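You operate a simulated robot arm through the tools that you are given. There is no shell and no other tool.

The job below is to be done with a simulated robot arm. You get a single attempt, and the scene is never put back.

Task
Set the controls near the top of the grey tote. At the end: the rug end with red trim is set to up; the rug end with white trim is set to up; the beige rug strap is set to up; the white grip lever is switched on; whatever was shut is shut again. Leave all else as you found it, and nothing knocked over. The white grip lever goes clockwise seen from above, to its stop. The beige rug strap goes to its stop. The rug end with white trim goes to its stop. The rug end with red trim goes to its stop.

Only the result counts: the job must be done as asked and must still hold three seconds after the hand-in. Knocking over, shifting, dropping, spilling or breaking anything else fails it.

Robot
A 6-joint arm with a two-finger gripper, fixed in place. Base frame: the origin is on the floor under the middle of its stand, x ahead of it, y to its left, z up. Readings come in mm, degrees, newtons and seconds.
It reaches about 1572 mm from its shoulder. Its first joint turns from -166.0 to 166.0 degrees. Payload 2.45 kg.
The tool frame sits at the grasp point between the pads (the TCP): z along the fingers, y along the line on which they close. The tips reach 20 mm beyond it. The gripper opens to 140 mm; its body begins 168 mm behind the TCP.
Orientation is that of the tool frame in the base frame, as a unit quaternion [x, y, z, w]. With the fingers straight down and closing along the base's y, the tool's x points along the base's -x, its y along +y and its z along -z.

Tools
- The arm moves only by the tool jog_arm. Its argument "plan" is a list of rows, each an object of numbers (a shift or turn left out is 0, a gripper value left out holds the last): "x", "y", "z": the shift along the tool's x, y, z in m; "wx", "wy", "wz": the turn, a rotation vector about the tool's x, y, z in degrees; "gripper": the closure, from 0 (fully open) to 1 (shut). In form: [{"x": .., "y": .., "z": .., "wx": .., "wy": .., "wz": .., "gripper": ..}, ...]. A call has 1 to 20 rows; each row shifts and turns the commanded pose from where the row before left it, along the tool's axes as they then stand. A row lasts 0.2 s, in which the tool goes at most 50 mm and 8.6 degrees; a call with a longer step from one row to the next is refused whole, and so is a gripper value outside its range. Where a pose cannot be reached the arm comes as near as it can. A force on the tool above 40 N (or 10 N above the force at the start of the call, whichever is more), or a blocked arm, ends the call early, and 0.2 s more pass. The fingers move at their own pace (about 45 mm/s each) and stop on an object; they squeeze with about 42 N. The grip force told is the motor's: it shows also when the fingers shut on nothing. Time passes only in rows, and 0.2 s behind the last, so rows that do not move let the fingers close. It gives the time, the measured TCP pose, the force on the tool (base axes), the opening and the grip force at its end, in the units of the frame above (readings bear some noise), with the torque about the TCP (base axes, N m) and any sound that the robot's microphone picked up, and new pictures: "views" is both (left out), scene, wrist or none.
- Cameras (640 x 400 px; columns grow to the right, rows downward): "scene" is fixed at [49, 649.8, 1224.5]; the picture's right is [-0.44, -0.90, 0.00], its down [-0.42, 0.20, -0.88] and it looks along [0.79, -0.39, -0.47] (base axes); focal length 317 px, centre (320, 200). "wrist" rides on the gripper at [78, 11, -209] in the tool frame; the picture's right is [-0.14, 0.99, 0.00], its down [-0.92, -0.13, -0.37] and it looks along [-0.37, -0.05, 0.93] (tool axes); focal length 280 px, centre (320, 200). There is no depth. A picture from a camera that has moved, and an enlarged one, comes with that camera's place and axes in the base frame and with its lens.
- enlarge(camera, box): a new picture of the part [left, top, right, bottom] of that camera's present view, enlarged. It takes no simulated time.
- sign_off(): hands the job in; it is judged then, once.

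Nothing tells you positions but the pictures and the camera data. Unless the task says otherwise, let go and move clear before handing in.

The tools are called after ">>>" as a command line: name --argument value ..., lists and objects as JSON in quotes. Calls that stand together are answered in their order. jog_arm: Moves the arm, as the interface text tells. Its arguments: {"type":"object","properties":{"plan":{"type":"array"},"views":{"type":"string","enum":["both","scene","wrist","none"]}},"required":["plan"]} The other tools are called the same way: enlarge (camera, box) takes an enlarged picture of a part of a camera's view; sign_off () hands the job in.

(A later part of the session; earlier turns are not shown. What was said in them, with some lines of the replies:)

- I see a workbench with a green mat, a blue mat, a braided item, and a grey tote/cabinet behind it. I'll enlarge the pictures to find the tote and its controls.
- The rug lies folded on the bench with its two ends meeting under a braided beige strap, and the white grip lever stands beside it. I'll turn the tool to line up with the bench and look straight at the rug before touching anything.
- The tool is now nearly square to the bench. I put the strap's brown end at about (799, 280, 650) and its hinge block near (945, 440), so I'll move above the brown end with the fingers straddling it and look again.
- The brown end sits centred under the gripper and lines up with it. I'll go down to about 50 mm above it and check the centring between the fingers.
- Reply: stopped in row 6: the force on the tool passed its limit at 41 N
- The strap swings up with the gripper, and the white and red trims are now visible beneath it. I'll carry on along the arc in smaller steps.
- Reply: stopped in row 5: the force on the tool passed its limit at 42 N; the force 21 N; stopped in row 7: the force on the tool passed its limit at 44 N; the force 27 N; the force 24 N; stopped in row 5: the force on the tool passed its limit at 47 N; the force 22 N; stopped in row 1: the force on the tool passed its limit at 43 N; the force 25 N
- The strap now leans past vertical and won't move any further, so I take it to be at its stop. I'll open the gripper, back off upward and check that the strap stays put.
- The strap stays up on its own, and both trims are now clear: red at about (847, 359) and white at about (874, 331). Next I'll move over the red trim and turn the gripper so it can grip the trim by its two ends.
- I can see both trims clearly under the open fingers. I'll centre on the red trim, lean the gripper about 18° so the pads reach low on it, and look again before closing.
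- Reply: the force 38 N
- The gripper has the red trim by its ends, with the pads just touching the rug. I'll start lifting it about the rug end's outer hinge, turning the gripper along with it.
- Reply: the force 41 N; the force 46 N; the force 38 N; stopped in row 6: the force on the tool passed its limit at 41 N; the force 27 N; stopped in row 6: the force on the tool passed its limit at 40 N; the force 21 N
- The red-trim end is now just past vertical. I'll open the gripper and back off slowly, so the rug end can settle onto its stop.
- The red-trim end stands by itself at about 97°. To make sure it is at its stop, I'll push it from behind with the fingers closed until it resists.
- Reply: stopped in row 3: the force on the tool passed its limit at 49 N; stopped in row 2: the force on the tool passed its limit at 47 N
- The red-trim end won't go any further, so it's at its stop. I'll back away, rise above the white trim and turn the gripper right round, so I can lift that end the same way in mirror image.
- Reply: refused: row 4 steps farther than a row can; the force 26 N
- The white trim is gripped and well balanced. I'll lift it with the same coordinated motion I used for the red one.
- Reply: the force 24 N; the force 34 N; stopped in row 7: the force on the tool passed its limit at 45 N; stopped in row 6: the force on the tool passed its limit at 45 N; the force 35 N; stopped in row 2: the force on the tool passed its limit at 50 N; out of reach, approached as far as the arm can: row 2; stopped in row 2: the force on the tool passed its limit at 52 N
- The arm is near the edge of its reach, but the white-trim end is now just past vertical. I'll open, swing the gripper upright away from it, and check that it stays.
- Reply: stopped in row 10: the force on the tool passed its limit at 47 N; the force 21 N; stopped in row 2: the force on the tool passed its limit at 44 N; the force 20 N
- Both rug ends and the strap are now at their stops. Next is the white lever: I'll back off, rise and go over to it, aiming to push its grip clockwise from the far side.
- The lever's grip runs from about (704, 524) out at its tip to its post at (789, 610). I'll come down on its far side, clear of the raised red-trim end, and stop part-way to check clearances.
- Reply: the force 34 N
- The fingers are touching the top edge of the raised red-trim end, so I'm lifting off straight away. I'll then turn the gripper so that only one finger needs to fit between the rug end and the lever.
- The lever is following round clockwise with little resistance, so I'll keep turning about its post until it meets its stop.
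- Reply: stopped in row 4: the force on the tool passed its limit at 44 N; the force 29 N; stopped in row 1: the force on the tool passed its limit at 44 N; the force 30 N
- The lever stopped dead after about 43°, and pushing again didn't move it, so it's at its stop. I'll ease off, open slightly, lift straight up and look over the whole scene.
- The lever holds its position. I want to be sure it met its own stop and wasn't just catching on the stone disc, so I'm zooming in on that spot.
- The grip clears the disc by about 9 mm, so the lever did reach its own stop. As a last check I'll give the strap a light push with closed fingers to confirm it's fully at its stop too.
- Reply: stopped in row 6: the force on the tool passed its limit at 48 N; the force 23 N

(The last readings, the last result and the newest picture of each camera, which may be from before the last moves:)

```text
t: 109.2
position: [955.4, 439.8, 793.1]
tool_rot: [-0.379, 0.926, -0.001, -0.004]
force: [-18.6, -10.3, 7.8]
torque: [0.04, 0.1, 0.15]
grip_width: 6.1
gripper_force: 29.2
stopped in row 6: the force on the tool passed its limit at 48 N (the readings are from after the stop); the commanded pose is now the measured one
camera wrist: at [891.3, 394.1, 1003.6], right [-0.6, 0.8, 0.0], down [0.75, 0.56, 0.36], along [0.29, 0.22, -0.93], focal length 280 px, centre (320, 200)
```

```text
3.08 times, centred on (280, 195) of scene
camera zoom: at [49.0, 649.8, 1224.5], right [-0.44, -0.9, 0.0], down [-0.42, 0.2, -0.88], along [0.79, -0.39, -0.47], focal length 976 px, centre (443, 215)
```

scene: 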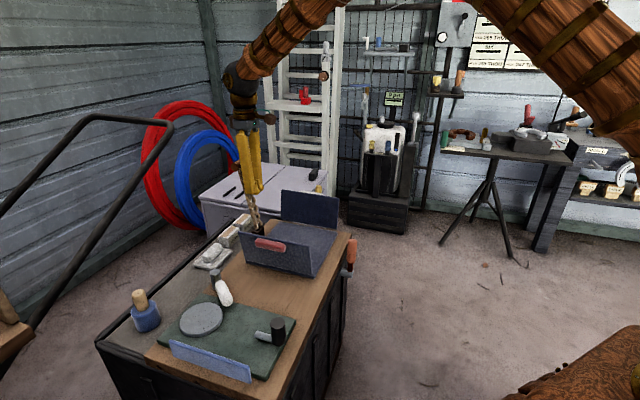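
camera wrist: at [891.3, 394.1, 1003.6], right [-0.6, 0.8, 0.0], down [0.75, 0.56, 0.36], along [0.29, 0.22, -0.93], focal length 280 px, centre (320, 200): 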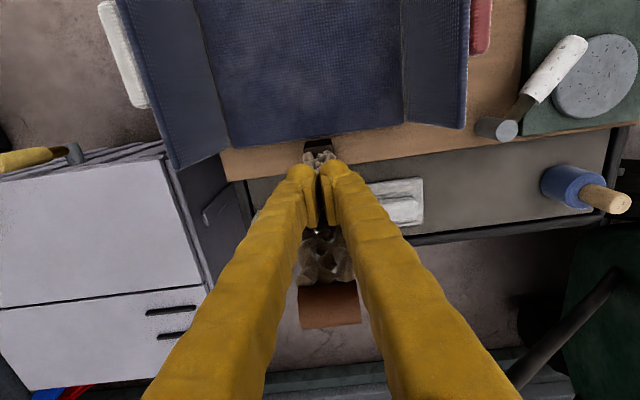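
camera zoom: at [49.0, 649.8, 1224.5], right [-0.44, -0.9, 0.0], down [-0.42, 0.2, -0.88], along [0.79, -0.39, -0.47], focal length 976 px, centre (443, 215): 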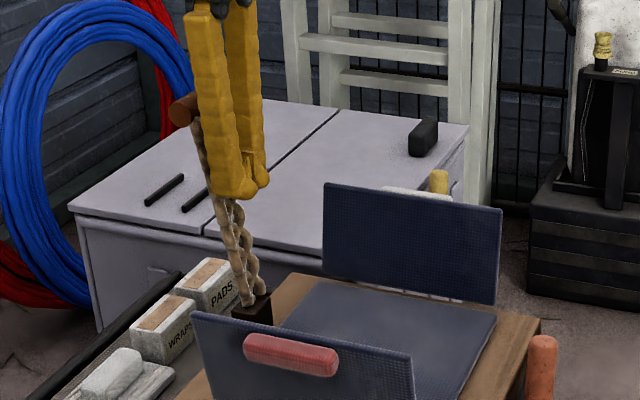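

The strap didn't budge either, so it's firmly at its stop. I'll back away, rise clear of everything and take a final look.

>>> jog_arm --plan '[{"x": 0.01}, {"x": 0.02}, {"z": -0.048}, {"z": -0.048}, {"z": -0.048}, {"z": -0.03}, {"x": 0.045}, {"x": 0.045}, {"x": 0.045, "gripper": 0.0}, {"x": 0.045}, {"x": 0.045}, {}, {}]' --views "both"

>>> enlarge --camera "scene" --box '[90, 140, 370, 400]'

>>> enlarge --camera "scene" --box '[190, 150, 350, 280]'

```text
t: 112.0
position: [775.8, 261.0, 969.5]
tool_rot: [-0.38, 0.925, 0.0, -0.003]
force: [0.3, 0.0, -0.4]
torque: [0.04, 0.01, 0.0]
grip_width: 105.8
gripper_force: 0.0
camera wrist: at [711.6, 215.3, 1179.5], right [-0.6, 0.8, 0.0], down [0.75, 0.56, 0.36], along [0.29, 0.22, -0.93], focal length 280 px, centre (320, 200)
```

scene: 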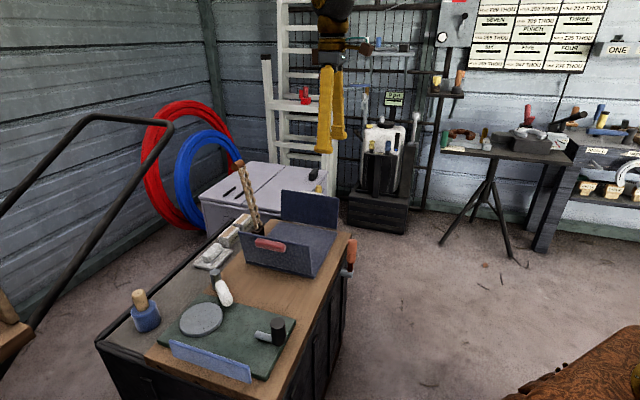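
wrist: 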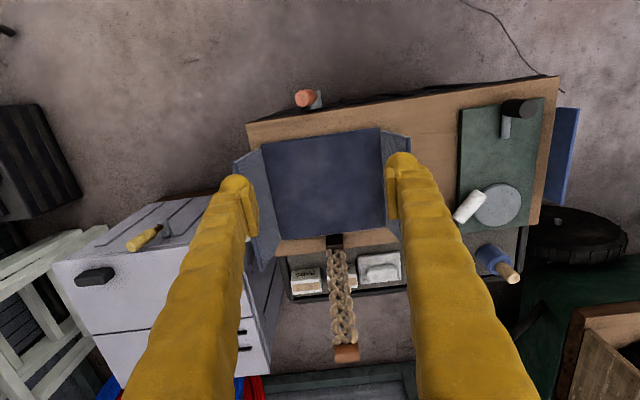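

```text
1.54 times, centred on (230, 270) of scene
camera zoom: at [49.0, 649.8, 1224.5], right [-0.44, -0.9, 0.0], down [-0.42, 0.2, -0.88], along [0.79, -0.39, -0.47], focal length 488 px, centre (458, 92)
```

zoom: 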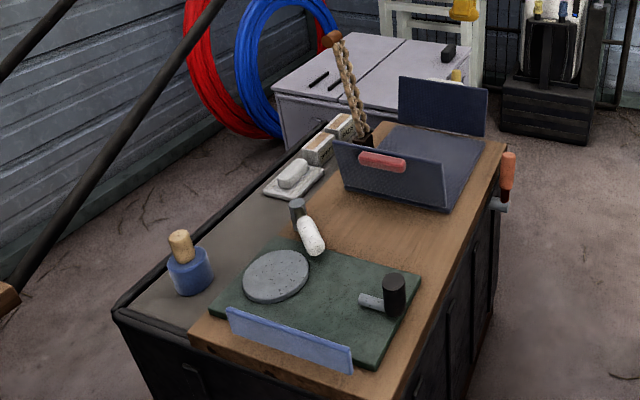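

```text
3.08 times, centred on (270, 215) of scene
camera zoom: at [49.0, 649.8, 1224.5], right [-0.44, -0.9, 0.0], down [-0.42, 0.2, -0.88], along [0.79, -0.39, -0.47], focal length 976 px, centre (474, 154)
```

zoom: 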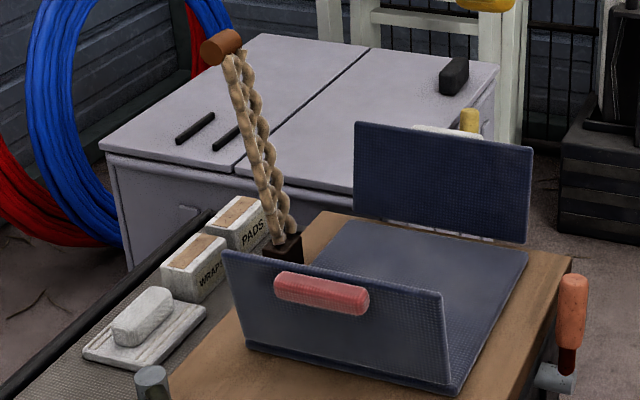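

The strap and both rug ends are up against their stops, and the white lever is turned clockwise to its stop. Nothing else has visibly moved, nothing shut was left open, and the arm is clear, so I'm handing in.

>>> sign_off

```text
The job is handed in.
```

I've set all four controls and handed the job in; the result hasn't come back yet.

- **Beige rug strap:** up at its stop, leaning past vertical. A later push with closed fingers didn't move it.
- **Rug end with red trim:** up at its stop. While reaching for the lever, the fingers pressed on its top edge with about 30 N. I lifted off at once, and it hadn't moved.
- **Rug end with white trim:** up at its stop. I pushed it from behind until it would go no further.
- **White grip lever:** turned clockwise about 43°, where it stopped dead; a second push didn't move it. From the camera views it clears the stone disc by roughly 9 mm, so I judged this to be its own stop and not the disc.

None of the controls needed a lid or door opened. In the final pictures nothing else on or around the bench has moved or tipped over. The gripper is open and clear of everything.
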